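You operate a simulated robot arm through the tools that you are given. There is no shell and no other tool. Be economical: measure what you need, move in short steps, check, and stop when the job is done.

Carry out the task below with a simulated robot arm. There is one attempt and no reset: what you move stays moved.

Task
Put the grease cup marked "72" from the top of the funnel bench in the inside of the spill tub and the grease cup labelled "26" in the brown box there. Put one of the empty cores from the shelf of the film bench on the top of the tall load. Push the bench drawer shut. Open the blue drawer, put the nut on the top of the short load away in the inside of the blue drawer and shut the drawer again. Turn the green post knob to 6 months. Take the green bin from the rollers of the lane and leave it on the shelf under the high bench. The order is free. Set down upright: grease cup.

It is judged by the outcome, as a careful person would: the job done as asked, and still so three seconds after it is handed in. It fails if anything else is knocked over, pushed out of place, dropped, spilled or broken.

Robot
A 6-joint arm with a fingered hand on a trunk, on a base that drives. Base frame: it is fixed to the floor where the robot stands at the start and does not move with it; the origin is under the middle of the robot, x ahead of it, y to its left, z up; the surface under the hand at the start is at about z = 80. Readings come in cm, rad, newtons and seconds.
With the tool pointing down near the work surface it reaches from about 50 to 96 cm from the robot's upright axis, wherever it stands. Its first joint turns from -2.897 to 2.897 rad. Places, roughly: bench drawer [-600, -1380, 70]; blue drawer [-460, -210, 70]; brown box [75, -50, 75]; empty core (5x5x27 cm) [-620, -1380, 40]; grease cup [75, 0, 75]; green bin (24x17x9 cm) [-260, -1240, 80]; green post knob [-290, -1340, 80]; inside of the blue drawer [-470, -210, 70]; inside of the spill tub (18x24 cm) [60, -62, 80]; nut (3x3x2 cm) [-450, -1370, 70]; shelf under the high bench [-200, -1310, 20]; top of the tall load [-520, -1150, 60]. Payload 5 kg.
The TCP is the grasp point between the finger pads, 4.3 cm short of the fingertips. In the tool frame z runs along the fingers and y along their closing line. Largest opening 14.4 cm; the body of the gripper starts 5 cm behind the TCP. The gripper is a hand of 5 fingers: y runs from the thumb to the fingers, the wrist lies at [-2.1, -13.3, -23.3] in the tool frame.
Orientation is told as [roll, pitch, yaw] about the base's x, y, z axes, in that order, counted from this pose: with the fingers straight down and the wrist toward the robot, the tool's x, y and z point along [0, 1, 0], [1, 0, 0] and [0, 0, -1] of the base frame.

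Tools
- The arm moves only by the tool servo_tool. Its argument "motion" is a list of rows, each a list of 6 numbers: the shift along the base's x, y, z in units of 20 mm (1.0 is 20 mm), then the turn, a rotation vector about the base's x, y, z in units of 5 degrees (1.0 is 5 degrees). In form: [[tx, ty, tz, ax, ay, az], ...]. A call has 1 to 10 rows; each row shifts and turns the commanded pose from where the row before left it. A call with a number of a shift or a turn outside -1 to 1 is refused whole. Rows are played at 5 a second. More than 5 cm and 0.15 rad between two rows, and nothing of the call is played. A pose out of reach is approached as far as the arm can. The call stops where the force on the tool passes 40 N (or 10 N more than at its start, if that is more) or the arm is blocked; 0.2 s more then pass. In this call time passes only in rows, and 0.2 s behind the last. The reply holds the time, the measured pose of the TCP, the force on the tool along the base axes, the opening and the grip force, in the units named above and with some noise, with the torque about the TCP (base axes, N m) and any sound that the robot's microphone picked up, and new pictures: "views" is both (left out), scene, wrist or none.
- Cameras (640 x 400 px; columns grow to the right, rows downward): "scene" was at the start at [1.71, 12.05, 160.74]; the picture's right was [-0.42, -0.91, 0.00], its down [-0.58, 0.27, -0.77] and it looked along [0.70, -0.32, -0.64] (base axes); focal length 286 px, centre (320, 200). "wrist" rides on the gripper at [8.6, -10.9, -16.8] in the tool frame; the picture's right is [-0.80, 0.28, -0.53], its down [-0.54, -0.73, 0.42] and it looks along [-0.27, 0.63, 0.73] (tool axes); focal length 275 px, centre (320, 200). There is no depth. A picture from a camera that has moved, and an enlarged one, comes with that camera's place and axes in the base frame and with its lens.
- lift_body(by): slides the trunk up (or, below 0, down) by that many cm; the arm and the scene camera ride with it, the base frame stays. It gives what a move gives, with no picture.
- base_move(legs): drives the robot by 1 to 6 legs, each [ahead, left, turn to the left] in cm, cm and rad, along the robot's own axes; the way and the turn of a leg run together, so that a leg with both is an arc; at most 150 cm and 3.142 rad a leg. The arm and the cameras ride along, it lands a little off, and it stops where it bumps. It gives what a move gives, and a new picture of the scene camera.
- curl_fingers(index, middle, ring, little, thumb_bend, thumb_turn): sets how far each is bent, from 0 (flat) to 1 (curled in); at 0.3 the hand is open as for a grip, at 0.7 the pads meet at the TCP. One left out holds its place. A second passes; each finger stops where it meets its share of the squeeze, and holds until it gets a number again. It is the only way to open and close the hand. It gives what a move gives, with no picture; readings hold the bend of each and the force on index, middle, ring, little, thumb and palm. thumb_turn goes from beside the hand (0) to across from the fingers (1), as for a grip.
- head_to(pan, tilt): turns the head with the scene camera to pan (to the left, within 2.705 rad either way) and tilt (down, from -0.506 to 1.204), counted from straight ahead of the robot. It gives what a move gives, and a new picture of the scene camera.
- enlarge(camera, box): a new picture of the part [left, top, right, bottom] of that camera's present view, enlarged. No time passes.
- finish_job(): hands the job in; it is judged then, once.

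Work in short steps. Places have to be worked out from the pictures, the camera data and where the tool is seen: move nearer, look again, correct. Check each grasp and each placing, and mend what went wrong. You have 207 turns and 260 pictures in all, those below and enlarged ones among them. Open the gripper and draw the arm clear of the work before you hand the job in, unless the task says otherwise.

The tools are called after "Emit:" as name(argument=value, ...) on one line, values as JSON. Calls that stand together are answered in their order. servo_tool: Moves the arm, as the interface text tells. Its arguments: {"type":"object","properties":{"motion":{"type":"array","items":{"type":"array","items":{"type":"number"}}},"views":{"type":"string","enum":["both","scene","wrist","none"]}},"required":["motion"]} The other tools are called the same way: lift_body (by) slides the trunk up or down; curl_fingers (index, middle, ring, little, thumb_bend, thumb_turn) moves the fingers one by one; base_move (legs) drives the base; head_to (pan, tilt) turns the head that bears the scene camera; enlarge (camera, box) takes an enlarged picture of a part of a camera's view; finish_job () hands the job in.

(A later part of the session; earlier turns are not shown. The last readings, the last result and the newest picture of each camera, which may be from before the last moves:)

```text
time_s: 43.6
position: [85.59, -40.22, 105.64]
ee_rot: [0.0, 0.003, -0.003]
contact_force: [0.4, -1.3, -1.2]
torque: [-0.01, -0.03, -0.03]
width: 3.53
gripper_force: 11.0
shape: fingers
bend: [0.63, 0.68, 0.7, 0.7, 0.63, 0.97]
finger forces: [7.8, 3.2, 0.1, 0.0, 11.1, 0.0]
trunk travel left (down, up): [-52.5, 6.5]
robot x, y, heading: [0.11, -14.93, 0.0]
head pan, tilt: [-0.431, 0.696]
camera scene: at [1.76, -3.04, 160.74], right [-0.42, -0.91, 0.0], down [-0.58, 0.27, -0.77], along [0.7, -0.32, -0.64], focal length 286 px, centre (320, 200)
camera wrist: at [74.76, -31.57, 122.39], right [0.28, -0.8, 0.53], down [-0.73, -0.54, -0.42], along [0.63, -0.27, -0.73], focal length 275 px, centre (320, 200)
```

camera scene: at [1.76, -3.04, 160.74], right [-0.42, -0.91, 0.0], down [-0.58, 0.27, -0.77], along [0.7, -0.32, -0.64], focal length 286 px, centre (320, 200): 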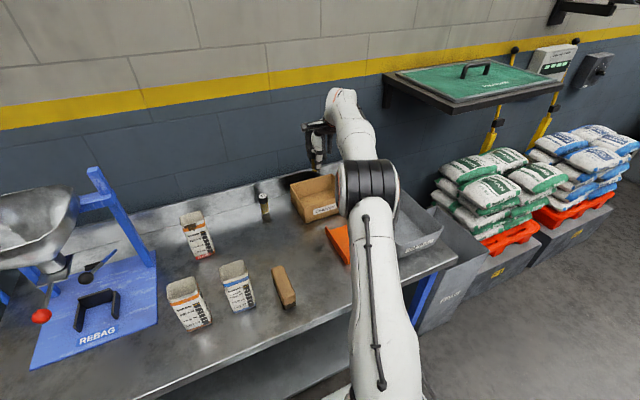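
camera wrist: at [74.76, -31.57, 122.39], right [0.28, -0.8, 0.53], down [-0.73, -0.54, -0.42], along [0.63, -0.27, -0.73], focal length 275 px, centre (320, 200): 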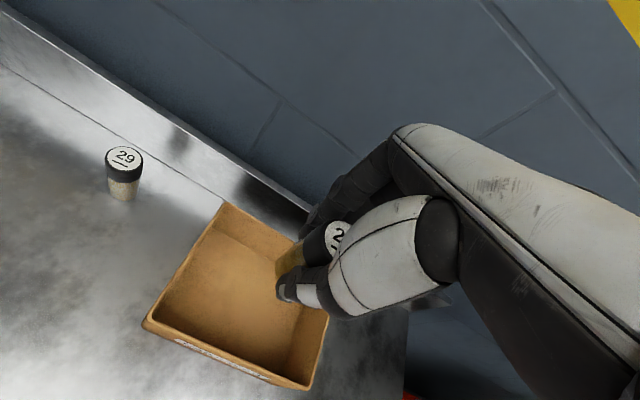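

The box is x 78.5–93.7, y -51.5 to -31.5, and the cup is over its middle. Lowering.

Emit:
servo_tool(motion=[[0, 0, -1, 0, 0, 0], [0, 0, -1, 0, 0, 0], [0, 0, -1, 0, 0, 0], [0, 0, -1, 0, 0, 0], [0, 0, -1, 0, 0, 0], [0, 0, -1, 0, 0, 0], [0, 0, -1, 0, 0, 0], [0, 0, -1, 0, 0, 0], [0, 0, -0.5, 0, 0, 0]])

Emit:
servo_tool(motion=[[0, 0, -0.15, 0, 0, 0], [0, 0, -0.15, 0, 0, 0], [0, 0, -0.15, 0, 0, 0], [0, 0, -0.1, 0, 0, 0], [0, 0, -0.1, 0, 0, 0]], views="wrist")

```text
time_s: 45.6
position: [85.45, -40.23, 88.66]
ee_rot: [0.002, -0.002, -0.003]
contact_force: [0.1, -0.1, -1.4]
torque: [0.01, -0.02, -0.02]
width: 3.55
gripper_force: 10.7
shape: fingers
bend: [0.63, 0.68, 0.7, 0.7, 0.63, 0.97]
finger forces: [7.8, 3.1, 0.0, 0.1, 11.0, 0.0]
trunk travel left (down, up): [-52.5, 6.5]
robot x, y, heading: [0.03, -15.04, 0.002]
head pan, tilt: [-0.431, 0.696]
camera scene: at [1.75, -3.05, 160.74], right [-0.42, -0.91, 0.0], down [-0.58, 0.27, -0.77], along [0.7, -0.32, -0.64], focal length 286 px, centre (320, 200)
camera wrist: at [74.69, -31.64, 105.37], right [0.28, -0.8, 0.53], down [-0.73, -0.54, -0.42], along [0.63, -0.27, -0.73], focal length 275 px, centre (320, 200)
```

scene: 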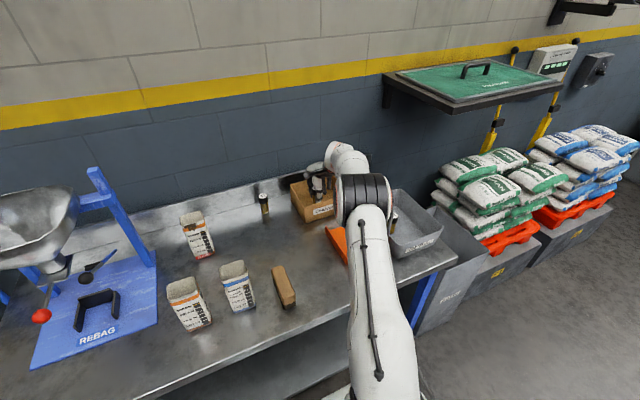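
wrist: 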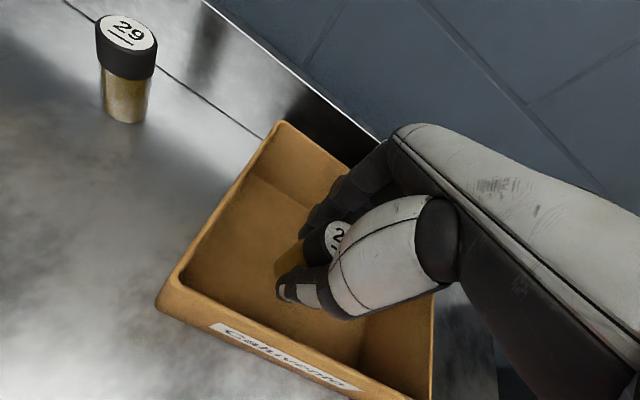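

```text
time_s: 46.8
position: [85.37, -40.24, 87.3]
ee_rot: [-0.001, 0.002, -0.003]
contact_force: [0.0, 0.4, -1.2]
torque: [0.03, 0.01, 0.04]
width: 3.54
gripper_force: 11.0
shape: fingers
bend: [0.63, 0.68, 0.7, 0.7, 0.63, 0.97]
finger forces: [7.8, 3.2, 0.0, 0.1, 11.0, 0.0]
trunk travel left (down, up): [-52.5, 6.5]
robot x, y, heading: [-0.2, -15.15, -0.002]
head pan, tilt: [-0.431, 0.696]
camera wrist: at [74.68, -31.66, 104.15], right [0.28, -0.8, 0.53], down [-0.73, -0.54, -0.42], along [0.63, -0.27, -0.73], focal length 275 px, centre (320, 200)
```

wrist: 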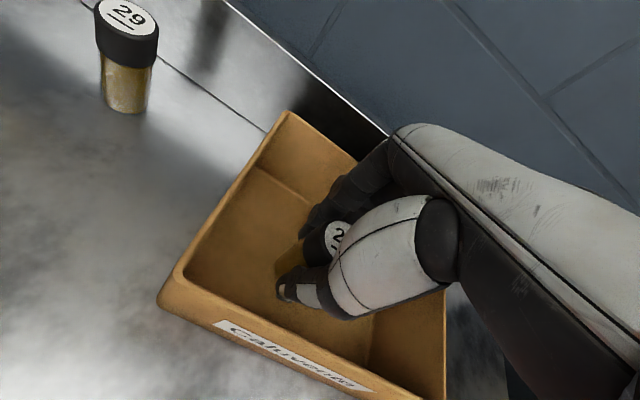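

Still free; small steps until touch.

Emit:
servo_tool(motion=[[0, 0, -0.1, 0, 0, 0], [0, 0, -0.1, 0, 0, 0], [0, 0, -0.1, 0, 0, 0], [0, 0, -0.05, 0, 0, 0]], views="none")

```text
time_s: 47.8
position: [85.43, -40.13, 86.79]
ee_rot: [0.001, -0.001, -0.004]
contact_force: [0.1, -0.5, 2.9]
torque: [0.02, 0.03, 0.04]
width: 3.55
gripper_force: 11.7
shape: fingers
bend: [0.63, 0.68, 0.7, 0.7, 0.63, 0.97]
finger forces: [8.2, 3.4, 0.0, 0.0, 11.5, 0.0]
trunk travel left (down, up): [-52.5, 6.5]
robot x, y, heading: [0.13, -14.95, 0.002]
head pan, tilt: [-0.431, 0.696]
```

Touch felt. I open only a little (walls near) and rise.

Emit:
curl_fingers(index=0.54, middle=0.54, ring=0.56, little=0.56, thumb_bend=0.54)

Emit:
servo_tool(motion=[[0, 0, 0.5, 0, 0, 0], [0, 0, 1, 0, 0, 0], [0, 0, 1, 0, 0, 0], [0, 0, 1, 0, 0, 0], [0, 0, 1, 0, 0, 0], [0, 0, 1, 0, 0, 0], [0, 0, 1, 0, 0, 0], [0, 0, 1, 0, 0, 0], [0, 0, 1, 0, 0, 0], [0, 0, 1, 0, 0, 0]])

```text
time_s: 48.8
position: [85.46, -40.39, 86.59]
ee_rot: [0.0, 0.0, -0.003]
contact_force: [-0.3, 0.9, -0.2]
torque: [0.01, 0.0, 0.0]
width: 6.36
gripper_force: 0.1
shape: fingers
bend: [0.54, 0.54, 0.56, 0.56, 0.54, 0.97]
finger forces: [0.0, 0.1, 0.0, 0.0, 0.1, 0.1]
trunk travel left (down, up): [-52.5, 6.5]
robot x, y, heading: [-0.27, -14.76, -0.002]
head pan, tilt: [-0.431, 0.696]
```

```text
time_s: 51.0
position: [85.19, -40.33, 105.84]
ee_rot: [-0.001, 0.001, -0.003]
contact_force: [0.5, -0.2, 0.3]
torque: [0.0, -0.02, 0.01]
width: 6.4
gripper_force: 0.1
shape: fingers
bend: [0.54, 0.54, 0.56, 0.56, 0.54, 0.97]
finger forces: [0.0, 0.1, 0.0, 0.0, 0.0, 0.0]
trunk travel left (down, up): [-52.5, 6.5]
robot x, y, heading: [-0.23, -15.24, 0.001]
head pan, tilt: [-0.431, 0.696]
camera scene: at [1.71, -3.04, 160.74], right [-0.42, -0.91, 0.0], down [-0.58, 0.27, -0.77], along [0.7, -0.32, -0.64], focal length 286 px, centre (320, 200)
camera wrist: at [74.56, -31.67, 122.52], right [0.28, -0.8, 0.53], down [-0.73, -0.54, -0.42], along [0.63, -0.27, -0.73], focal length 275 px, centre (320, 200)
```

scene: 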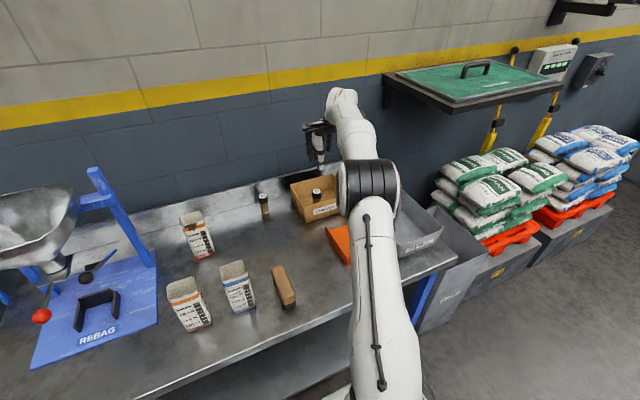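
wrist: 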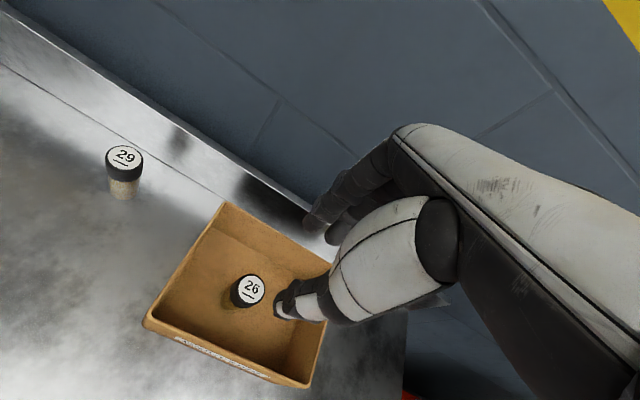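

Both cups stand upright where they belong. I draw the arm back to a travel pose and then look around for the drive.

Emit:
servo_tool(motion=[[-1, 0, 0.5, 0, 0, 0], [-1, 0, 0.5, 0, 0, 0], [-1, 0, 0.5, 0, 0, 0], [-1, 0, 0.5, 0, 0, 0], [-1, 0, 0.5, 0, 0, 0], [-1, 0, 0.5, 0, 0, 0], [-1, 0, 0.5, 0, 0, 0], [-1, 0, 0.5, 0, 0, 0], [-1, 0, 0.5, 0, 0, 0], [-1, 0, 0.5, 0, 0, 0]], views="none")

Emit:
servo_tool(motion=[[-1, 0, 0, 0, 0, 0], [-1, 0, 0, 0, 0, 0], [-1, 0, 0, 0, 0, 0], [-1, 0, 0, 0, 0, 0], [-1, 0, 0, 0, 0, 0], [-1, 0, 0, 0, 0, 0], [-1, 0, 0, 0, 0, 0], [-1, 0, 0, 0, 0, 0]], views="none")

Emit:
head_to(pan=-1.6, tilt=0.3)

Emit:
head_to(pan=-2.6, tilt=0.3)

Emit:
head_to(pan=2.4, tilt=0.3)

```text
time_s: 53.2
position: [65.34, -40.35, 115.73]
ee_rot: [0.001, 0.0, -0.004]
contact_force: [-0.2, 0.2, -0.6]
torque: [-0.01, 0.03, -0.02]
width: 6.39
gripper_force: 0.1
shape: fingers
bend: [0.54, 0.54, 0.56, 0.56, 0.54, 0.97]
finger forces: [0.0, 0.0, 0.1, 0.1, 0.0, 0.0]
trunk travel left (down, up): [-52.5, 6.5]
robot x, y, heading: [0.02, -15.32, -0.003]
head pan, tilt: [-0.431, 0.696]
```

```text
time_s: 55.0
position: [49.41, -40.19, 115.65]
ee_rot: [0.001, 0.001, -0.004]
contact_force: [0.2, 0.8, 0.0]
torque: [0.04, -0.01, -0.02]
width: 6.36
gripper_force: 0.0
shape: fingers
bend: [0.54, 0.54, 0.56, 0.56, 0.54, 0.97]
finger forces: [0.1, 0.1, 0.0, 0.0, 0.0, 0.0]
trunk travel left (down, up): [-52.5, 6.5]
robot x, y, heading: [-0.02, -15.07, 0.001]
head pan, tilt: [-0.431, 0.696]
```

```text
time_s: 56.4
position: [49.58, -40.2, 115.75]
ee_rot: [-0.001, 0.001, -0.002]
contact_force: [0.2, 0.9, -0.1]
torque: [-0.01, -0.01, -0.02]
width: 6.38
gripper_force: 0.2
shape: fingers
bend: [0.54, 0.54, 0.56, 0.56, 0.54, 0.97]
finger forces: [0.0, 0.0, 0.0, 0.0, 0.0, 0.0]
trunk travel left (down, up): [-52.5, 6.5]
robot x, y, heading: [-0.07, -14.84, 0.001]
head pan, tilt: [-1.6, 0.3]
camera scene: at [-6.28, -8.82, 164.33], right [-1.0, 0.03, 0.0], down [0.01, 0.3, -0.96], along [-0.03, -0.95, -0.3], focal length 286 px, centre (320, 200)
```

scene: 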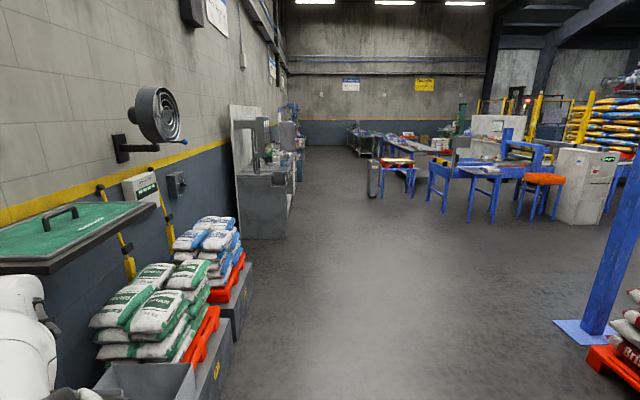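

```text
time_s: 57.6
position: [49.51, -40.11, 115.56]
ee_rot: [0.0, -0.001, -0.004]
contact_force: [-0.2, 0.6, 0.3]
torque: [0.02, -0.02, 0.02]
width: 6.37
gripper_force: 0.2
shape: fingers
bend: [0.54, 0.54, 0.56, 0.56, 0.54, 0.97]
finger forces: [0.0, 0.0, 0.0, 0.2, 0.0, 0.1]
trunk travel left (down, up): [-52.5, 6.5]
robot x, y, heading: [0.04, -15.5, -0.005]
head pan, tilt: [-2.601, 0.3]
camera scene: at [-14.01, -4.3, 164.33], right [-0.52, 0.86, 0.0], down [0.25, 0.15, -0.96], along [-0.82, -0.49, -0.3], focal length 286 px, centre (320, 200)
```

scene: 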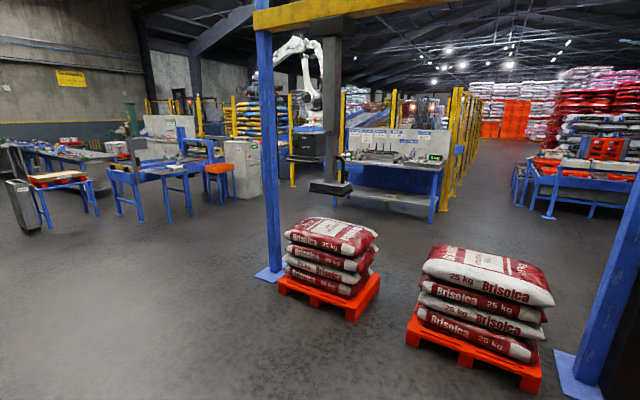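

```text
time_s: 61.6
position: [49.46, -40.18, 115.74]
ee_rot: [0.001, -0.001, -0.002]
contact_force: [-0.3, -0.3, 0.0]
torque: [0.01, 0.04, 0.03]
width: 6.38
gripper_force: 0.0
shape: fingers
bend: [0.54, 0.54, 0.56, 0.56, 0.54, 0.97]
finger forces: [0.0, 0.0, 0.0, 0.0, 0.0, 0.1]
trunk travel left (down, up): [-52.5, 6.5]
robot x, y, heading: [0.1, -15.36, 0.003]
head pan, tilt: [2.4, 0.3]
camera scene: at [-12.88, 6.83, 164.33], right [0.68, 0.74, 0.0], down [0.22, -0.2, -0.96], along [-0.7, 0.65, -0.3], focal length 286 px, centre (320, 200)
```

scene: 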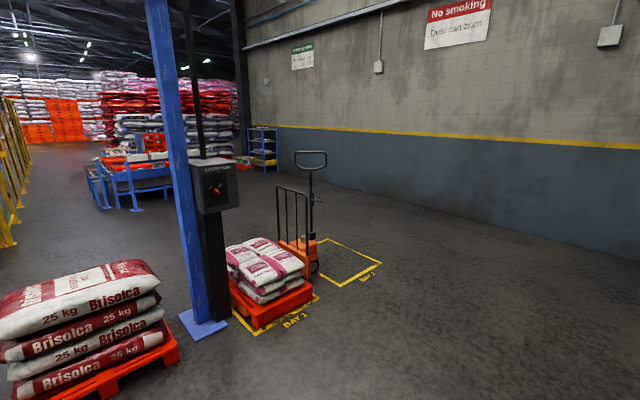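

Film bench region is about 13 m along -y; the blue drawer's bench stands at x ≈ -440 behind the pallets. I'll open the drawer first on the way: back off, turn to face -y, and drive down the clear aisle to y ≈ -290.

Emit:
base_move(legs=[[-60, 0, 0], [0, 0, -1.571], [140, 0, 0], [130, 0, 0]])

Emit:
head_to(pan=-1.5, tilt=0.35)

```text
time_s: 81.5
position: [-86.19, -334.15, 115.63]
ee_rot: [-0.001, -0.002, -1.574]
contact_force: [0.4, 0.5, 0.9]
torque: [-0.01, 0.0, 0.01]
width: 6.39
gripper_force: 0.1
shape: fingers
bend: [0.54, 0.54, 0.56, 0.56, 0.54, 0.97]
finger forces: [0.0, 0.0, 0.1, 0.0, 0.0, 0.1]
trunk travel left (down, up): [-52.5, 6.5]
robot x, y, heading: [-60.88, -284.94, -1.573]
head pan, tilt: [2.4, 0.3]
camera scene: at [-39.14, -271.93, 164.33], right [0.74, -0.68, 0.0], down [-0.2, -0.22, -0.96], along [0.65, 0.7, -0.3], focal length 286 px, centre (320, 200)
```

scene: 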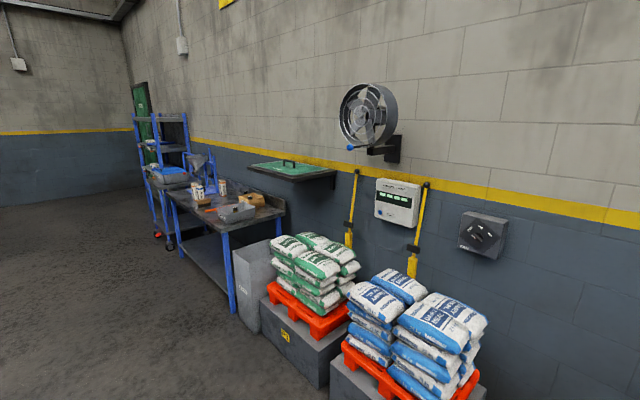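

```text
time_s: 84.7
position: [-86.19, -334.26, 115.62]
ee_rot: [0.0, 0.001, -1.575]
contact_force: [-0.1, 0.4, 0.0]
torque: [-0.02, 0.02, 0.01]
width: 6.37
gripper_force: 0.1
shape: fingers
bend: [0.54, 0.54, 0.56, 0.56, 0.54, 0.97]
finger forces: [0.0, 0.1, 0.0, 0.1, 0.1, 0.1]
trunk travel left (down, up): [-52.5, 6.5]
robot x, y, heading: [-60.79, -285.16, -1.572]
head pan, tilt: [-1.499, 0.351]
camera scene: at [-54.74, -279.46, 163.86], right [-0.07, 1.0, 0.0], down [0.34, 0.02, -0.94], along [-0.94, -0.07, -0.34], focal length 286 px, centre (320, 200)
```

scene: 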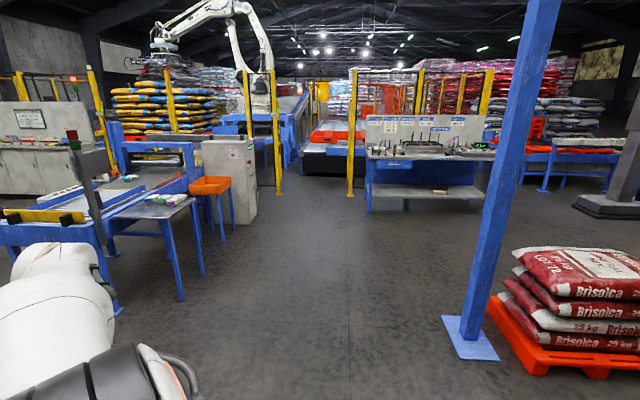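

Bench with the blue drawer is straight ahead (front at x ≈ -455, left end at y ≈ -236). I turn to face -x and drive up between the pallets and tables.

Emit:
base_move(legs=[[0, 0, -1.571], [140, 0, 0], [120, 20, 0]])

Emit:
head_to(pan=-0.5, tilt=0.6)

```text
time_s: 101.3
position: [-371.24, -281.94, 115.71]
ee_rot: [0.0, -0.002, -3.136]
contact_force: [0.5, -0.3, -0.3]
torque: [-0.01, -0.01, 0.0]
width: 6.36
gripper_force: 0.0
shape: fingers
bend: [0.54, 0.54, 0.56, 0.56, 0.54, 0.97]
finger forces: [0.0, 0.1, 0.1, 0.0, 0.2, 0.0]
trunk travel left (down, up): [-52.5, 6.5]
robot x, y, heading: [-321.7, -306.65, -3.126]
head pan, tilt: [-1.499, 0.351]
camera scene: at [-316.16, -312.76, 163.86], right [1.0, 0.08, 0.0], down [0.03, -0.34, -0.94], along [-0.07, 0.94, -0.34], focal length 286 px, centre (320, 200)
```

scene: 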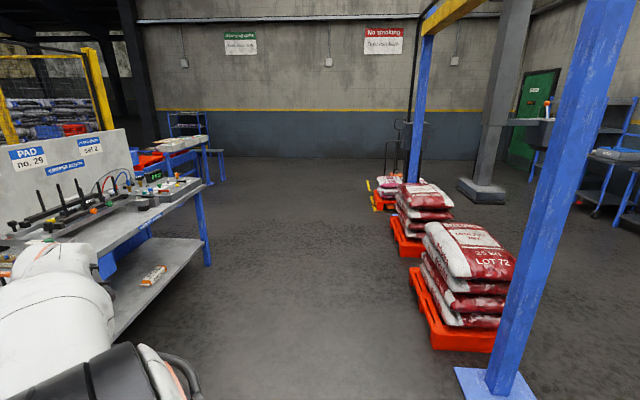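

```text
time_s: 102.6
position: [-371.17, -281.81, 115.62]
ee_rot: [0.001, 0.001, -3.137]
contact_force: [0.0, 0.4, 0.0]
torque: [0.01, -0.01, -0.02]
width: 6.39
gripper_force: 0.1
shape: fingers
bend: [0.54, 0.54, 0.56, 0.56, 0.54, 0.97]
finger forces: [0.1, 0.1, 0.0, 0.1, 0.0, 0.0]
trunk travel left (down, up): [-52.5, 6.5]
robot x, y, heading: [-321.44, -306.1, -3.131]
head pan, tilt: [-0.499, 0.6]
camera scene: at [-323.2, -317.86, 161.58], right [0.47, 0.88, 0.0], down [0.5, -0.27, -0.83], along [-0.73, 0.39, -0.56], focal length 286 px, centre (320, 200)
```

scene: 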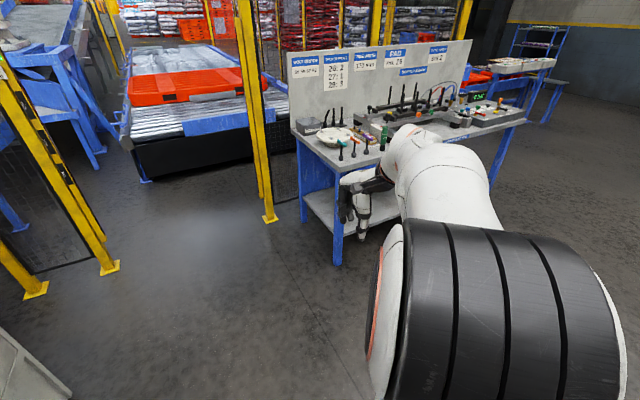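

I'm a bit low in y; I slide right (+y) to face the bench's left part and look at its front.

Emit:
base_move(legs=[[0, -80, 0]])

Emit:
head_to(pan=0.15, tilt=0.65)

```text
time_s: 106.9
position: [-371.58, -201.66, 115.67]
ee_rot: [0.001, 0.0, -3.142]
contact_force: [-0.6, 0.3, 0.2]
torque: [0.01, -0.03, -0.04]
width: 6.4
gripper_force: 0.1
shape: fingers
bend: [0.54, 0.54, 0.56, 0.56, 0.54, 0.97]
finger forces: [0.0, 0.0, 0.0, 0.0, 0.1, 0.1]
trunk travel left (down, up): [-52.5, 6.5]
robot x, y, heading: [-321.62, -226.54, -3.133]
head pan, tilt: [-0.499, 0.6]
camera scene: at [-323.71, -237.87, 161.58], right [0.48, 0.88, 0.0], down [0.5, -0.27, -0.83], along [-0.73, 0.39, -0.56], focal length 286 px, centre (320, 200)
```

scene: 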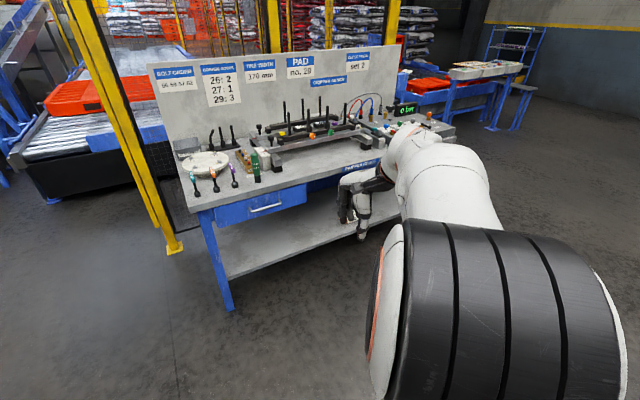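

```text
time_s: 107.9
position: [-371.63, -201.64, 115.68]
ee_rot: [0.002, 0.001, -3.14]
contact_force: [-0.2, -0.2, 0.3]
torque: [-0.02, 0.0, -0.01]
width: 6.39
gripper_force: 0.0
shape: fingers
bend: [0.54, 0.54, 0.56, 0.56, 0.54, 0.97]
finger forces: [0.1, 0.0, 0.0, 0.0, 0.1, 0.0]
trunk travel left (down, up): [-52.5, 6.5]
robot x, y, heading: [-321.65, -226.99, -3.136]
head pan, tilt: [0.15, 0.649]
camera scene: at [-324.51, -243.41, 161.15], right [-0.15, 0.99, 0.0], down [0.6, 0.09, -0.8], along [-0.79, -0.12, -0.6], focal length 286 px, centre (320, 200)
```

scene: 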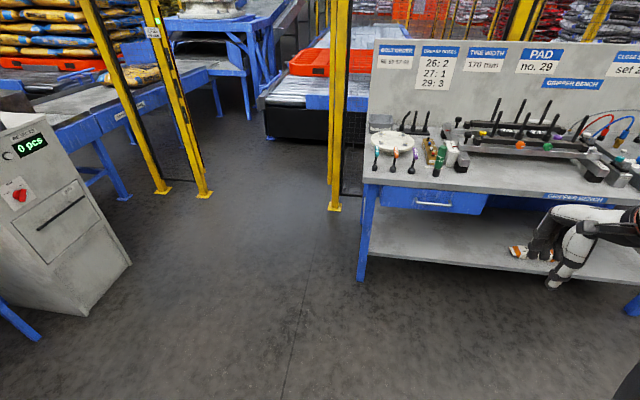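

The blue drawer with a bar handle is at the left end. I enlarge it from this view.

Emit:
enlarge(camera="scene", box=[360, 140, 520, 240])

```text
4.00 times, centred on (440, 190) of scene
camera zoom: at [-324.51, -243.41, 161.15], right [-0.15, 0.99, 0.0], down [0.6, 0.09, -0.8], along [-0.79, -0.12, -0.6], focal length 1143 px, centre (-160, 240)
```

zoom: 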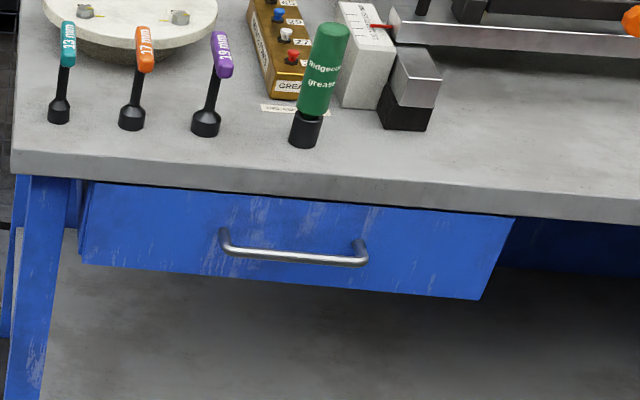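

The handle bar computes to about (-445, -204, 73.6). I move in so the robot stands about 97 cm from it and slightly more in line.

Emit:
base_move(legs=[[26, -12, 0]])

```text
time_s: 109.9
position: [-397.64, -189.77, 115.55]
ee_rot: [-0.001, -0.001, -3.141]
contact_force: [0.8, 1.1, -0.6]
torque: [0.02, -0.02, 0.03]
width: 6.38
gripper_force: 0.0
shape: fingers
bend: [0.54, 0.54, 0.56, 0.56, 0.54, 0.97]
finger forces: [0.0, 0.1, 0.0, 0.0, 0.0, 0.0]
trunk travel left (down, up): [-52.5, 6.5]
robot x, y, heading: [-348.45, -214.62, -3.143]
head pan, tilt: [0.15, 0.649]
camera scene: at [-350.65, -231.48, 161.15], right [-0.15, 0.99, 0.0], down [0.6, 0.09, -0.8], along [-0.79, -0.12, -0.6], focal length 286 px, centre (320, 200)
```

scene: 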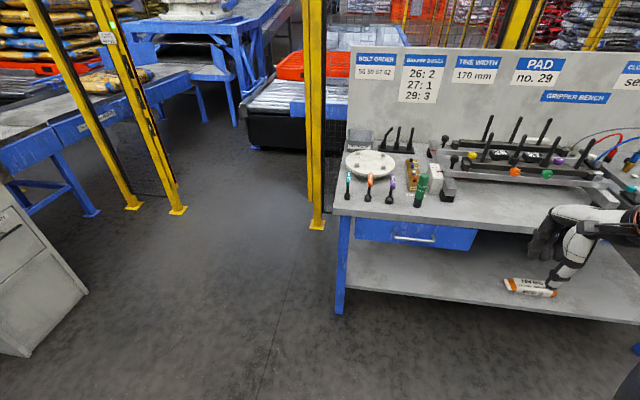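

Emit:
enlarge(camera="scene", box=[333, 180, 493, 280])

```text
4.00 times, centred on (413, 230) of scene
camera zoom: at [-350.65, -231.48, 161.15], right [-0.15, 0.99, 0.0], down [0.6, 0.09, -0.8], along [-0.79, -0.12, -0.6], focal length 1143 px, centre (-52, 80)
```

zoom: 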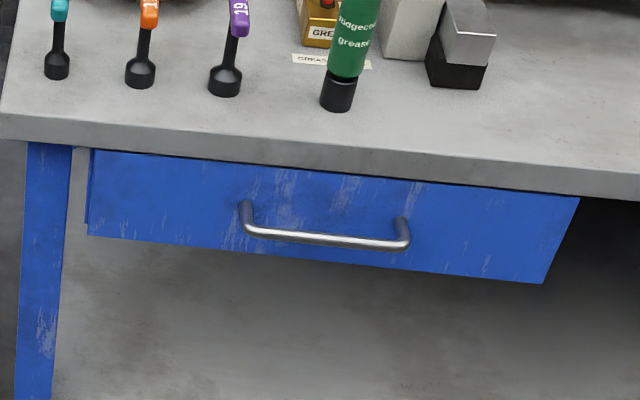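

The handle is about (-440, -206, 77), to be refined with the wrist camera. I swing the tool to horizontal (fingers forward) while lowering in front of the drawer.

Emit:
servo_tool(motion=[[-0.5, -0.4, -0.97, 0, 0.9, 0], [-0.5, -0.4, -0.97, 0, 0.9, 0], [-0.5, -0.4, -0.97, 0, 0.9, 0], [-0.5, -0.4, -0.97, 0, 0.9, 0], [-0.5, -0.4, -0.97, 0, 0.9, 0], [-0.5, -0.4, -0.97, 0, 0.9, 0], [-0.5, -0.4, -0.97, 0, 0.9, 0], [-0.5, -0.4, -0.97, 0, 0.9, 0], [-0.5, -0.4, -0.97, 0, 0.9, 0], [-0.5, -0.4, -0.97, 0, 0.9, 0]], views="none")

Emit:
servo_tool(motion=[[-0.5, -0.4, -0.97, 0, 0.9, 0], [-0.5, -0.4, -0.97, 0, 0.9, 0], [-0.5, -0.4, -0.97, 0, 0.9, 0], [-0.5, -0.4, -0.97, 0, 0.9, 0], [-0.5, -0.4, -0.97, 0, 0.9, 0], [-0.5, -0.4, -0.97, 0, 0.9, 0], [-0.5, -0.4, -0.97, 0, 0.9, 0], [-0.5, -0.4, -0.97, 0, 0.9, 0], [-0.5, -0.4, -0.97, 0, 0.9, 0], [-0.5, -0.4, -0.97, 0, 0.9, 0]])

```text
time_s: 112.1
position: [-409.01, -194.01, 105.1]
ee_rot: [0.025, -0.758, 3.135]
contact_force: [-0.9, 0.5, 0.0]
torque: [-0.01, -0.02, 0.0]
width: 6.44
gripper_force: 0.0
shape: fingers
bend: [0.54, 0.54, 0.56, 0.56, 0.54, 0.97]
finger forces: [0.0, 0.0, 0.0, 0.0, 0.0, 0.1]
out of reach, approached as far as the arm can: row 8, 9, 10
trunk travel left (down, up): [-52.5, 6.5]
robot x, y, heading: [-348.2, -214.85, -3.137]
head pan, tilt: [0.15, 0.649]
```

```text
time_s: 114.3
position: [-431.98, -176.08, 126.16]
ee_rot: [0.611, -1.558, 2.546]
contact_force: [-0.8, 0.0, 0.3]
torque: [0.0, -0.05, 0.02]
width: 6.44
gripper_force: 0.1
shape: fingers
bend: [0.54, 0.54, 0.56, 0.56, 0.54, 0.97]
finger forces: [0.0, 0.1, 0.1, 0.1, 0.0, 0.1]
out of reach, approached as far as the arm can: row 1, 2, 3, 4, 5, 6, 7, 8, 9, 10
trunk travel left (down, up): [-52.5, 6.5]
robot x, y, heading: [-348.4, -214.69, -3.134]
head pan, tilt: [0.15, 0.649]
camera scene: at [-350.7, -231.47, 161.15], right [-0.15, 0.99, 0.0], down [0.6, 0.09, -0.8], along [-0.79, -0.12, -0.6], focal length 286 px, centre (320, 200)
camera wrist: at [-414.91, -184.56, 115.57], right [0.52, 0.81, 0.28], down [-0.42, 0.53, -0.73], along [-0.74, 0.26, 0.62], focal length 275 px, centre (320, 200)
```

scene: 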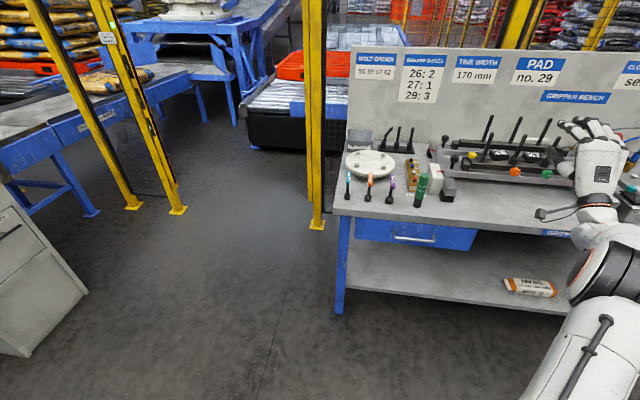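
wrist: 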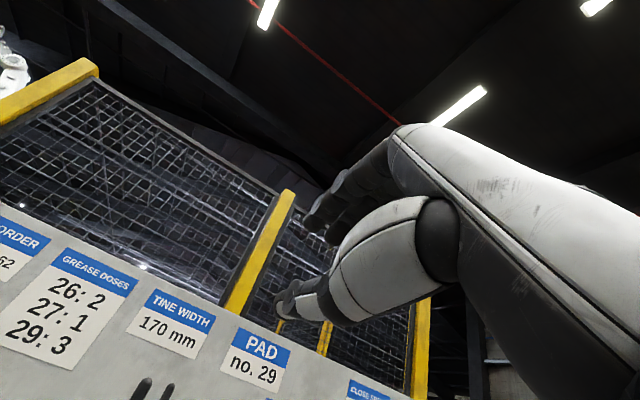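

Horizontal fingers at that height need a lower trunk. First I back the hand away from the bench.

Emit:
servo_tool(motion=[[1, 0, 0, 0, 0, 0], [1, 0, 0, 0, 0, 0], [1, 0, 0, 0, 0, 0], [1, 0, 0, 0, 0, 0], [1, 0, 0, 0, 0, 0]], views="none")

```text
time_s: 115.5
position: [-423.97, -172.54, 129.09]
ee_rot: [0.409, -1.567, 2.738]
contact_force: [0.5, -0.3, -0.3]
torque: [-0.02, -0.01, 0.02]
width: 6.42
gripper_force: 0.0
shape: fingers
bend: [0.54, 0.54, 0.56, 0.56, 0.54, 0.97]
finger forces: [0.0, 0.1, 0.1, 0.1, 0.0, 0.0]
out of reach, approached as far as the arm can: row 1, 2, 3, 4, 5
trunk travel left (down, up): [-52.5, 6.5]
robot x, y, heading: [-348.02, -214.69, -3.137]
head pan, tilt: [0.15, 0.649]
```

Emit:
lift_body(by=-42)

Emit:
servo_tool(motion=[[0.2, 0, 0, 0, 0, 0]])

```text
refused: -42 is not a number from -40 to 40
```

```text
time_s: 115.9
position: [-423.59, -172.48, 129.04]
ee_rot: [0.446, -1.566, 2.698]
contact_force: [-0.1, -0.3, -0.5]
torque: [-0.01, 0.02, 0.0]
width: 6.43
gripper_force: 0.1
shape: fingers
bend: [0.54, 0.54, 0.56, 0.56, 0.54, 0.97]
finger forces: [0.0, 0.0, 0.1, 0.0, 0.1, 0.1]
trunk travel left (down, up): [-52.5, 6.5]
robot x, y, heading: [-348.23, -214.53, -3.139]
head pan, tilt: [0.15, 0.649]
camera scene: at [-350.63, -231.5, 161.15], right [-0.15, 0.99, 0.0], down [0.6, 0.09, -0.8], along [-0.79, -0.12, -0.6], focal length 286 px, centre (320, 200)
camera wrist: at [-406.73, -181.13, 118.33], right [0.53, 0.8, 0.28], down [-0.42, 0.54, -0.73], along [-0.74, 0.27, 0.62], focal length 275 px, centre (320, 200)
```

scene: 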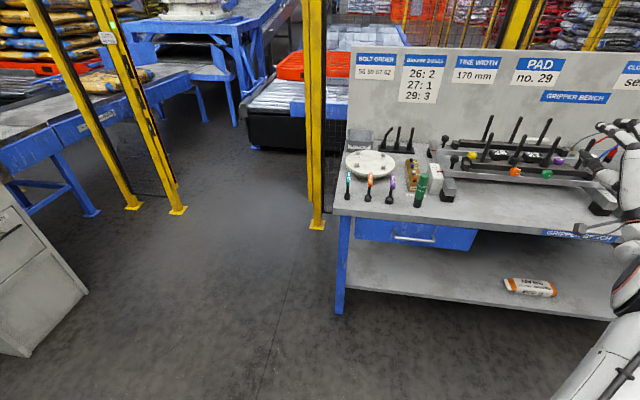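
wrist: 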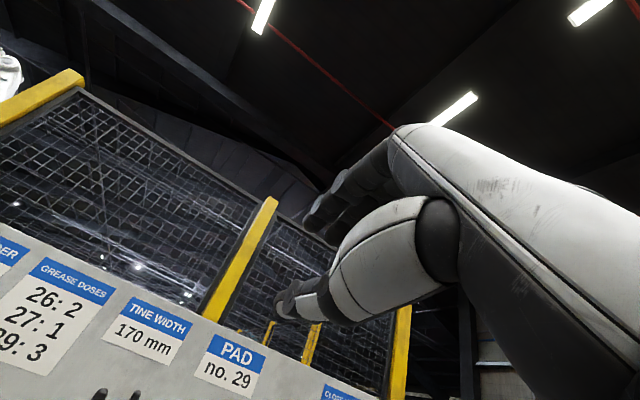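

Emit:
lift_body(by=-40)

Emit:
servo_tool(motion=[[0, -0.5, 0, 0, 0, 0], [0, -1, 0, 0, 0, 0], [0, -1, 0, 0, 0, 0]])

```text
time_s: 119.7
position: [-423.61, -172.56, 89.1]
ee_rot: [0.431, -1.567, 2.713]
contact_force: [0.3, 0.4, -0.4]
torque: [-0.03, 0.0, 0.01]
width: 6.42
gripper_force: 0.1
shape: fingers
bend: [0.54, 0.54, 0.56, 0.56, 0.54, 0.97]
finger forces: [0.0, 0.1, 0.1, 0.0, 0.0, 0.1]
trunk travel left (down, up): [-12.5, 46.5]
robot x, y, heading: [-348.07, -214.51, -3.139]
head pan, tilt: [0.15, 0.649]
```

```text
time_s: 120.5
position: [-424.68, -175.48, 91.01]
ee_rot: [0.503, -1.559, 2.649]
contact_force: [-0.1, -0.4, 0.0]
torque: [-0.04, 0.04, 0.02]
width: 6.42
gripper_force: 0.0
shape: fingers
bend: [0.54, 0.54, 0.56, 0.56, 0.54, 0.97]
finger forces: [0.0, 0.0, 0.1, 0.0, 0.0, 0.0]
out of reach, approached as far as the arm can: row 1, 2, 3
trunk travel left (down, up): [-12.5, 46.5]
robot x, y, heading: [-348.02, -214.49, -3.139]
head pan, tilt: [0.15, 0.649]
camera scene: at [-350.62, -231.48, 121.15], right [-0.15, 0.99, 0.0], down [0.6, 0.09, -0.8], along [-0.79, -0.12, -0.6], focal length 286 px, centre (320, 200)
camera wrist: at [-407.67, -184.06, 80.42], right [0.52, 0.8, 0.28], down [-0.42, 0.53, -0.73], along [-0.74, 0.26, 0.62], focal length 275 px, centre (320, 200)
```

scene: 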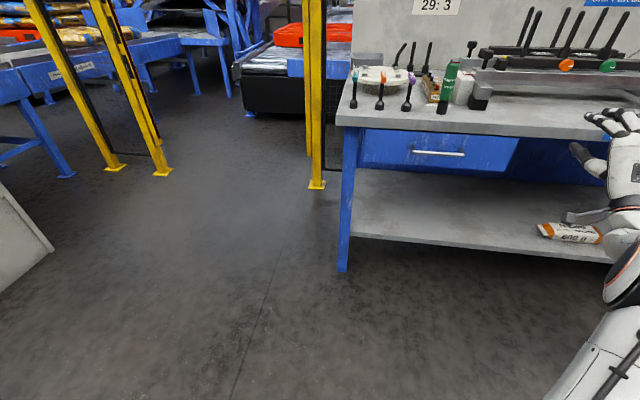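
wrist: 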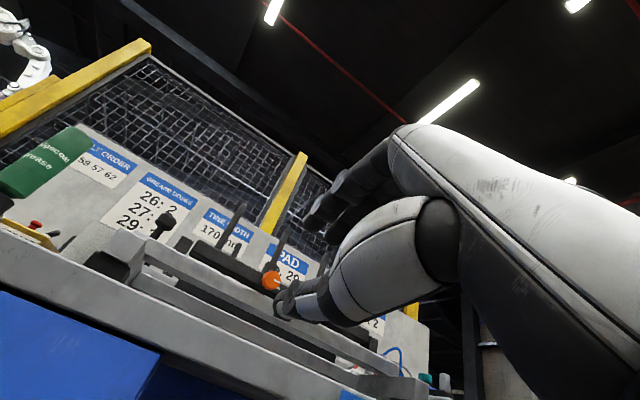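

New vantage triangulates the handle to about (-440, -205.8, 77). I enlarge to see the gap between bar, drawer face and bench edge.

Emit:
enlarge(camera="scene", box=[330, 90, 530, 215])

```text
3.20 times, centred on (430, 152) of scene
camera zoom: at [-350.62, -231.48, 121.15], right [-0.15, 0.99, 0.0], down [0.6, 0.09, -0.8], along [-0.79, -0.12, -0.6], focal length 914 px, centre (-32, 352)
```

zoom: 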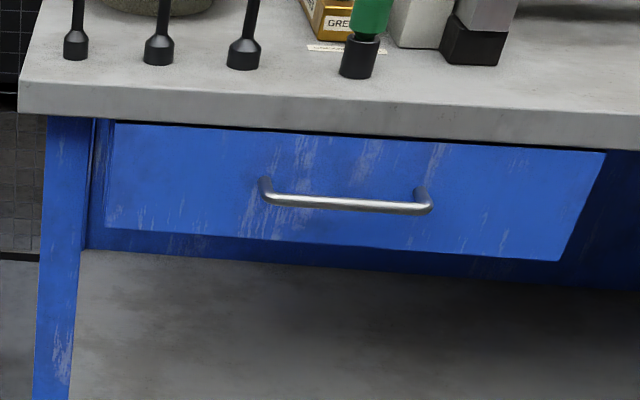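

Bar at (-440, -206, 77); drawer face x ≈ -446, bench edge overhangs to x ≈ -443 at z 83.6. A 45° tilt (fingers forward-down over the bar) has good clearance, so I tilt back to that and line up.

Emit:
servo_tool(motion=[[0, 0, 0, 0, -1, 0], [0, 0, 0, 0, -1, 0], [0, 0, 0, 0, -1, 0], [0, 0, 0, 0, -1, 0], [0, 0, 0, 0, -1, 0], [0, -0.5, 0, 0, -1, 0], [0, -0.5, 0, 0, -1, 0], [0, -0.5, 0, 0, -1, 0], [0, -0.5, 0, 0, -1, 0]], views="none")

Emit:
servo_tool(motion=[[0, -1, 0, 0, 0, 0], [0, -1, 0, 0, 0, 0], [0, -1, 0, 0, 0, 0], [0, -1, 0, 0, 0, 0], [0, -1, 0, 0, 0, 0], [0, -1, 0, 0, 0, 0], [0, -1, 0, 0, 0, 0], [0, -1, 0, 0, 0, 0], [0, -1, 0, 0, 0, 0], [0, -1, 0, 0, 0, 0]])

```text
time_s: 122.5
position: [-424.75, -179.31, 90.93]
ee_rot: [0.007, -0.78, 3.139]
contact_force: [1.2, -0.1, -0.5]
torque: [-0.03, -0.01, 0.05]
width: 6.43
gripper_force: 0.1
shape: fingers
bend: [0.54, 0.54, 0.56, 0.56, 0.54, 0.97]
finger forces: [0.0, 0.0, 0.1, 0.1, 0.1, 0.0]
trunk travel left (down, up): [-12.5, 46.5]
robot x, y, heading: [-347.86, -214.4, -3.135]
head pan, tilt: [0.15, 0.649]
```

```text
time_s: 124.7
position: [-424.71, -199.6, 91.19]
ee_rot: [0.006, -0.78, 3.139]
contact_force: [-0.2, 0.8, 1.0]
torque: [-0.02, -0.01, 0.04]
width: 6.43
gripper_force: 0.0
shape: fingers
bend: [0.54, 0.54, 0.56, 0.56, 0.54, 0.97]
finger forces: [0.0, 0.1, 0.0, 0.0, 0.0, 0.0]
trunk travel left (down, up): [-12.5, 46.5]
robot x, y, heading: [-348.02, -214.76, -3.139]
head pan, tilt: [0.15, 0.649]
camera scene: at [-350.62, -231.48, 121.15], right [-0.15, 0.99, 0.0], down [0.6, 0.09, -0.8], along [-0.79, -0.12, -0.6], focal length 286 px, centre (320, 200)
camera wrist: at [-405.06, -208.19, 95.47], right [0.17, 0.8, 0.58], down [0.22, 0.54, -0.81], along [-0.96, 0.27, -0.08], focal length 275 px, centre (320, 200)
```

scene: 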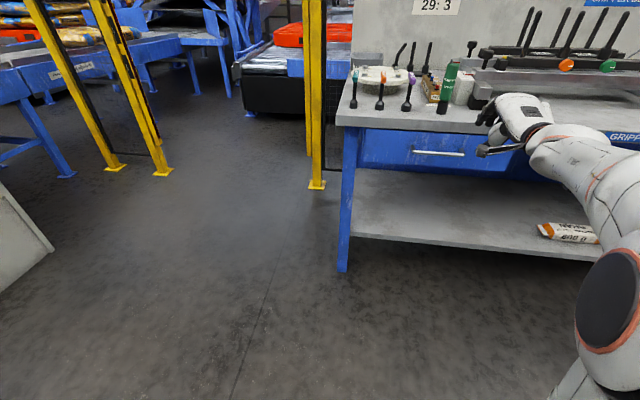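
wrist: 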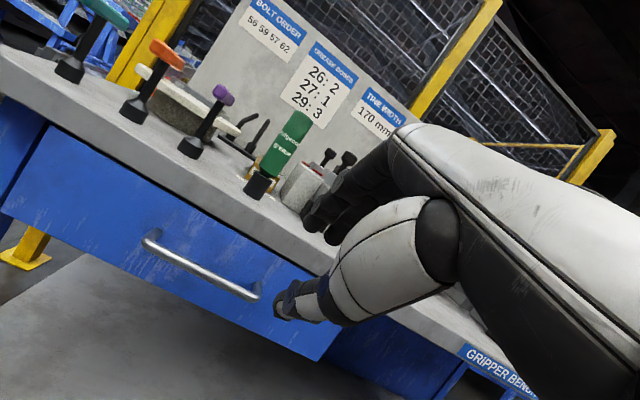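

Wrist view confirms the bar at (-440, -206.1, 76.2). I set the opening to about 8 cm, align in y, and slide in along 45°.

Emit:
curl_fingers(index=0.5, middle=0.5, ring=0.5, little=0.5, thumb_bend=0.48)

Emit:
servo_tool(motion=[[0, -1, 0, 0, 0, 0], [0, -1, 0, 0, 0, 0], [0, -1, 0, 0, 0, 0], [0, -1, 0, 0, 0, 0], [-0.9, 0, -0.85, 0, 0, 0], [-0.9, 0, -0.85, 0, 0, 0], [-0.9, 0, -0.85, 0, 0, 0], [-0.9, 0, -0.85, 0, 0, 0]])

```text
time_s: 125.7
position: [-424.61, -199.6, 91.1]
ee_rot: [0.009, -0.78, 3.138]
contact_force: [1.1, 0.6, 0.2]
torque: [0.02, 0.03, 0.02]
width: 8.14
gripper_force: 0.1
shape: fingers
bend: [0.5, 0.5, 0.5, 0.5, 0.48, 0.97]
finger forces: [0.0, 0.1, 0.0, 0.0, 0.0, 0.0]
trunk travel left (down, up): [-12.5, 46.5]
robot x, y, heading: [-348.23, -214.59, -3.137]
head pan, tilt: [0.15, 0.649]
```

```text
time_s: 127.5
position: [-431.96, -207.55, 84.18]
ee_rot: [0.007, -0.782, 3.139]
contact_force: [0.4, 0.5, 1.2]
torque: [-0.02, 0.02, 0.05]
width: 8.19
gripper_force: 0.0
shape: fingers
bend: [0.5, 0.5, 0.5, 0.5, 0.48, 0.97]
finger forces: [0.1, 0.1, 0.1, 0.0, 0.0, 0.0]
trunk travel left (down, up): [-12.5, 46.5]
robot x, y, heading: [-347.59, -214.68, -3.14]
head pan, tilt: [0.15, 0.649]
camera scene: at [-350.59, -231.5, 121.15], right [-0.15, 0.99, 0.0], down [0.6, 0.09, -0.8], along [-0.79, -0.12, -0.6], focal length 286 px, centre (320, 200)
camera wrist: at [-412.31, -216.14, 88.6], right [0.17, 0.8, 0.58], down [0.22, 0.54, -0.81], along [-0.96, 0.26, -0.08], focal length 275 px, centre (320, 200)
```

scene: 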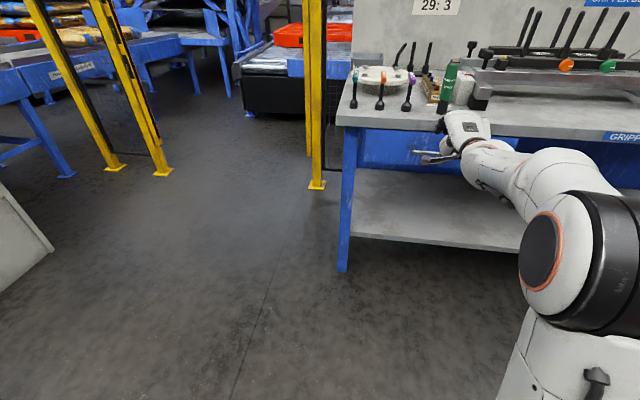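
wrist: 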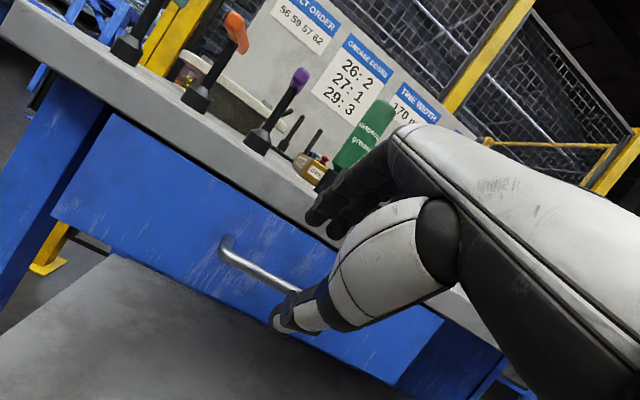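

Emit:
servo_tool(motion=[[-0.6, 0, -0.6, 0, 0, 0], [-0.6, 0, -0.6, 0, 0, 0], [-0.6, 0, -0.6, 0, 0, 0]])

Emit:
enlarge(camera="scene", box=[380, 90, 540, 190])

```text
time_s: 128.3
position: [-435.64, -207.48, 80.76]
ee_rot: [0.008, -0.782, 3.137]
contact_force: [0.5, 0.1, 0.0]
torque: [0.03, -0.03, -0.01]
width: 8.17
gripper_force: 0.0
shape: fingers
bend: [0.5, 0.5, 0.5, 0.5, 0.48, 0.97]
finger forces: [0.0, 0.1, 0.0, 0.1, 0.0, 0.0]
trunk travel left (down, up): [-12.5, 46.5]
robot x, y, heading: [-347.66, -214.58, -3.139]
head pan, tilt: [0.15, 0.649]
camera scene: at [-350.6, -231.5, 121.15], right [-0.15, 0.99, 0.0], down [0.6, 0.09, -0.8], along [-0.79, -0.12, -0.6], focal length 286 px, centre (320, 200)
camera wrist: at [-415.92, -216.11, 85.01], right [0.17, 0.8, 0.58], down [0.22, 0.54, -0.81], along [-0.96, 0.27, -0.08], focal length 275 px, centre (320, 200)
```

scene: 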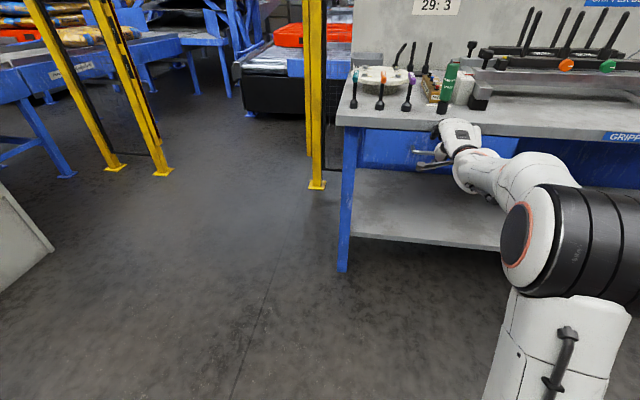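
wrist: 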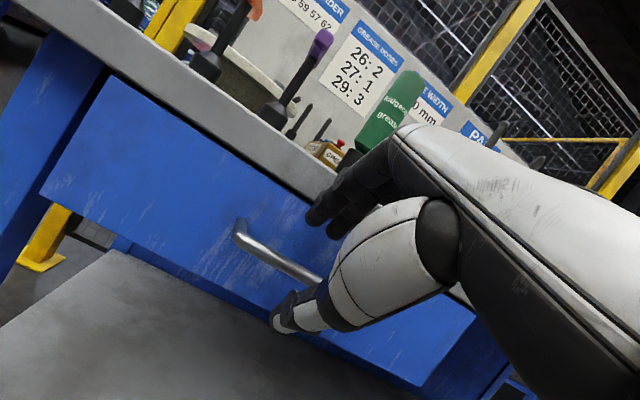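

```text
4.00 times, centred on (460, 140) of scene
camera zoom: at [-350.6, -231.5, 121.15], right [-0.15, 0.99, 0.0], down [0.6, 0.09, -0.8], along [-0.79, -0.12, -0.6], focal length 1143 px, centre (-240, 440)
```

zoom: 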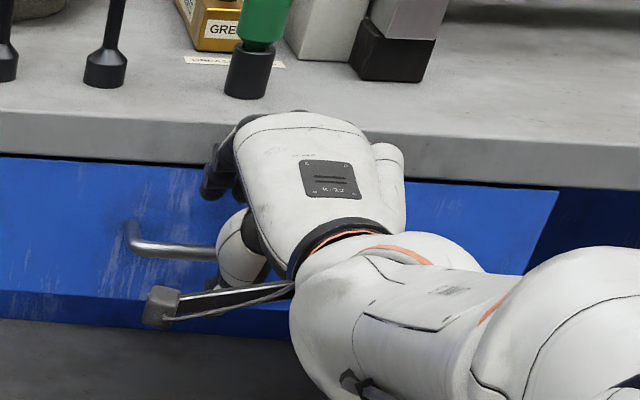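

Fingers are passing under the bench edge above the bar, thumb below. One bit further, then close.

Emit:
servo_tool(motion=[[-0.6, 0, -0.6, 0, 0, 0], [-0.5, 0, -0.5, 0, 0, 0]], views="none")

Emit:
curl_fingers(index=0.8, middle=0.8, ring=0.8, little=0.8, thumb_bend=0.75)

Emit:
servo_tool(motion=[[0.3, 0, 0, 0, 0, 0]])

```text
time_s: 128.9
position: [-437.54, -207.43, 78.35]
ee_rot: [0.007, -0.78, 3.14]
contact_force: [10.8, 0.6, -0.7]
torque: [-0.03, 0.14, -0.08]
width: 7.71
gripper_force: 5.7
shape: fingers
bend: [0.53, 0.52, 0.5, 0.5, 0.48, 0.97]
finger forces: [5.9, 5.4, 0.1, 0.0, 0.1, 0.1]
trunk travel left (down, up): [-12.5, 46.5]
robot x, y, heading: [-347.61, -214.49, -3.138]
head pan, tilt: [0.15, 0.649]
```

```text
time_s: 129.9
position: [-437.65, -207.52, 78.67]
ee_rot: [0.004, -0.783, 3.138]
contact_force: [-0.6, 1.3, 11.1]
torque: [0.54, 0.05, 0.54]
width: 1.47
gripper_force: 22.7
shape: fingers
bend: [0.72, 0.71, 0.72, 0.8, 0.67, 0.97]
finger forces: [7.0, 9.0, 10.7, 0.0, 18.9, 0.0]
trunk travel left (down, up): [-12.5, 46.5]
robot x, y, heading: [-348.26, -214.56, -3.139]
head pan, tilt: [0.15, 0.649]
```

```text
time_s: 130.3
position: [-437.08, -207.53, 78.7]
ee_rot: [0.006, -0.785, 3.14]
contact_force: [-0.2, 1.3, 13.8]
torque: [0.56, 0.13, 0.55]
width: 1.48
gripper_force: 23.8
shape: fingers
bend: [0.72, 0.71, 0.72, 0.8, 0.67, 0.97]
finger forces: [7.4, 9.7, 11.3, 0.1, 18.8, 0.0]
trunk travel left (down, up): [-12.5, 46.5]
robot x, y, heading: [-347.94, -214.52, -3.136]
head pan, tilt: [0.15, 0.649]
camera scene: at [-350.51, -231.51, 121.16], right [-0.15, 0.99, 0.0], down [0.6, 0.09, -0.8], along [-0.79, -0.12, -0.6], focal length 286 px, centre (320, 200)
camera wrist: at [-417.45, -216.11, 82.91], right [0.17, 0.8, 0.58], down [0.21, 0.54, -0.81], along [-0.96, 0.27, -0.08], focal length 275 px, centre (320, 200)
```

scene: 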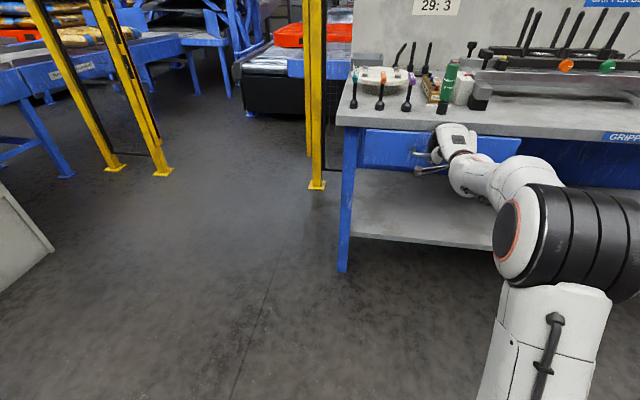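
wrist: 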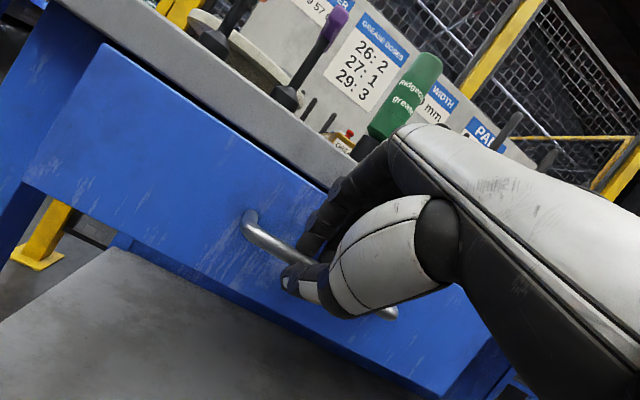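

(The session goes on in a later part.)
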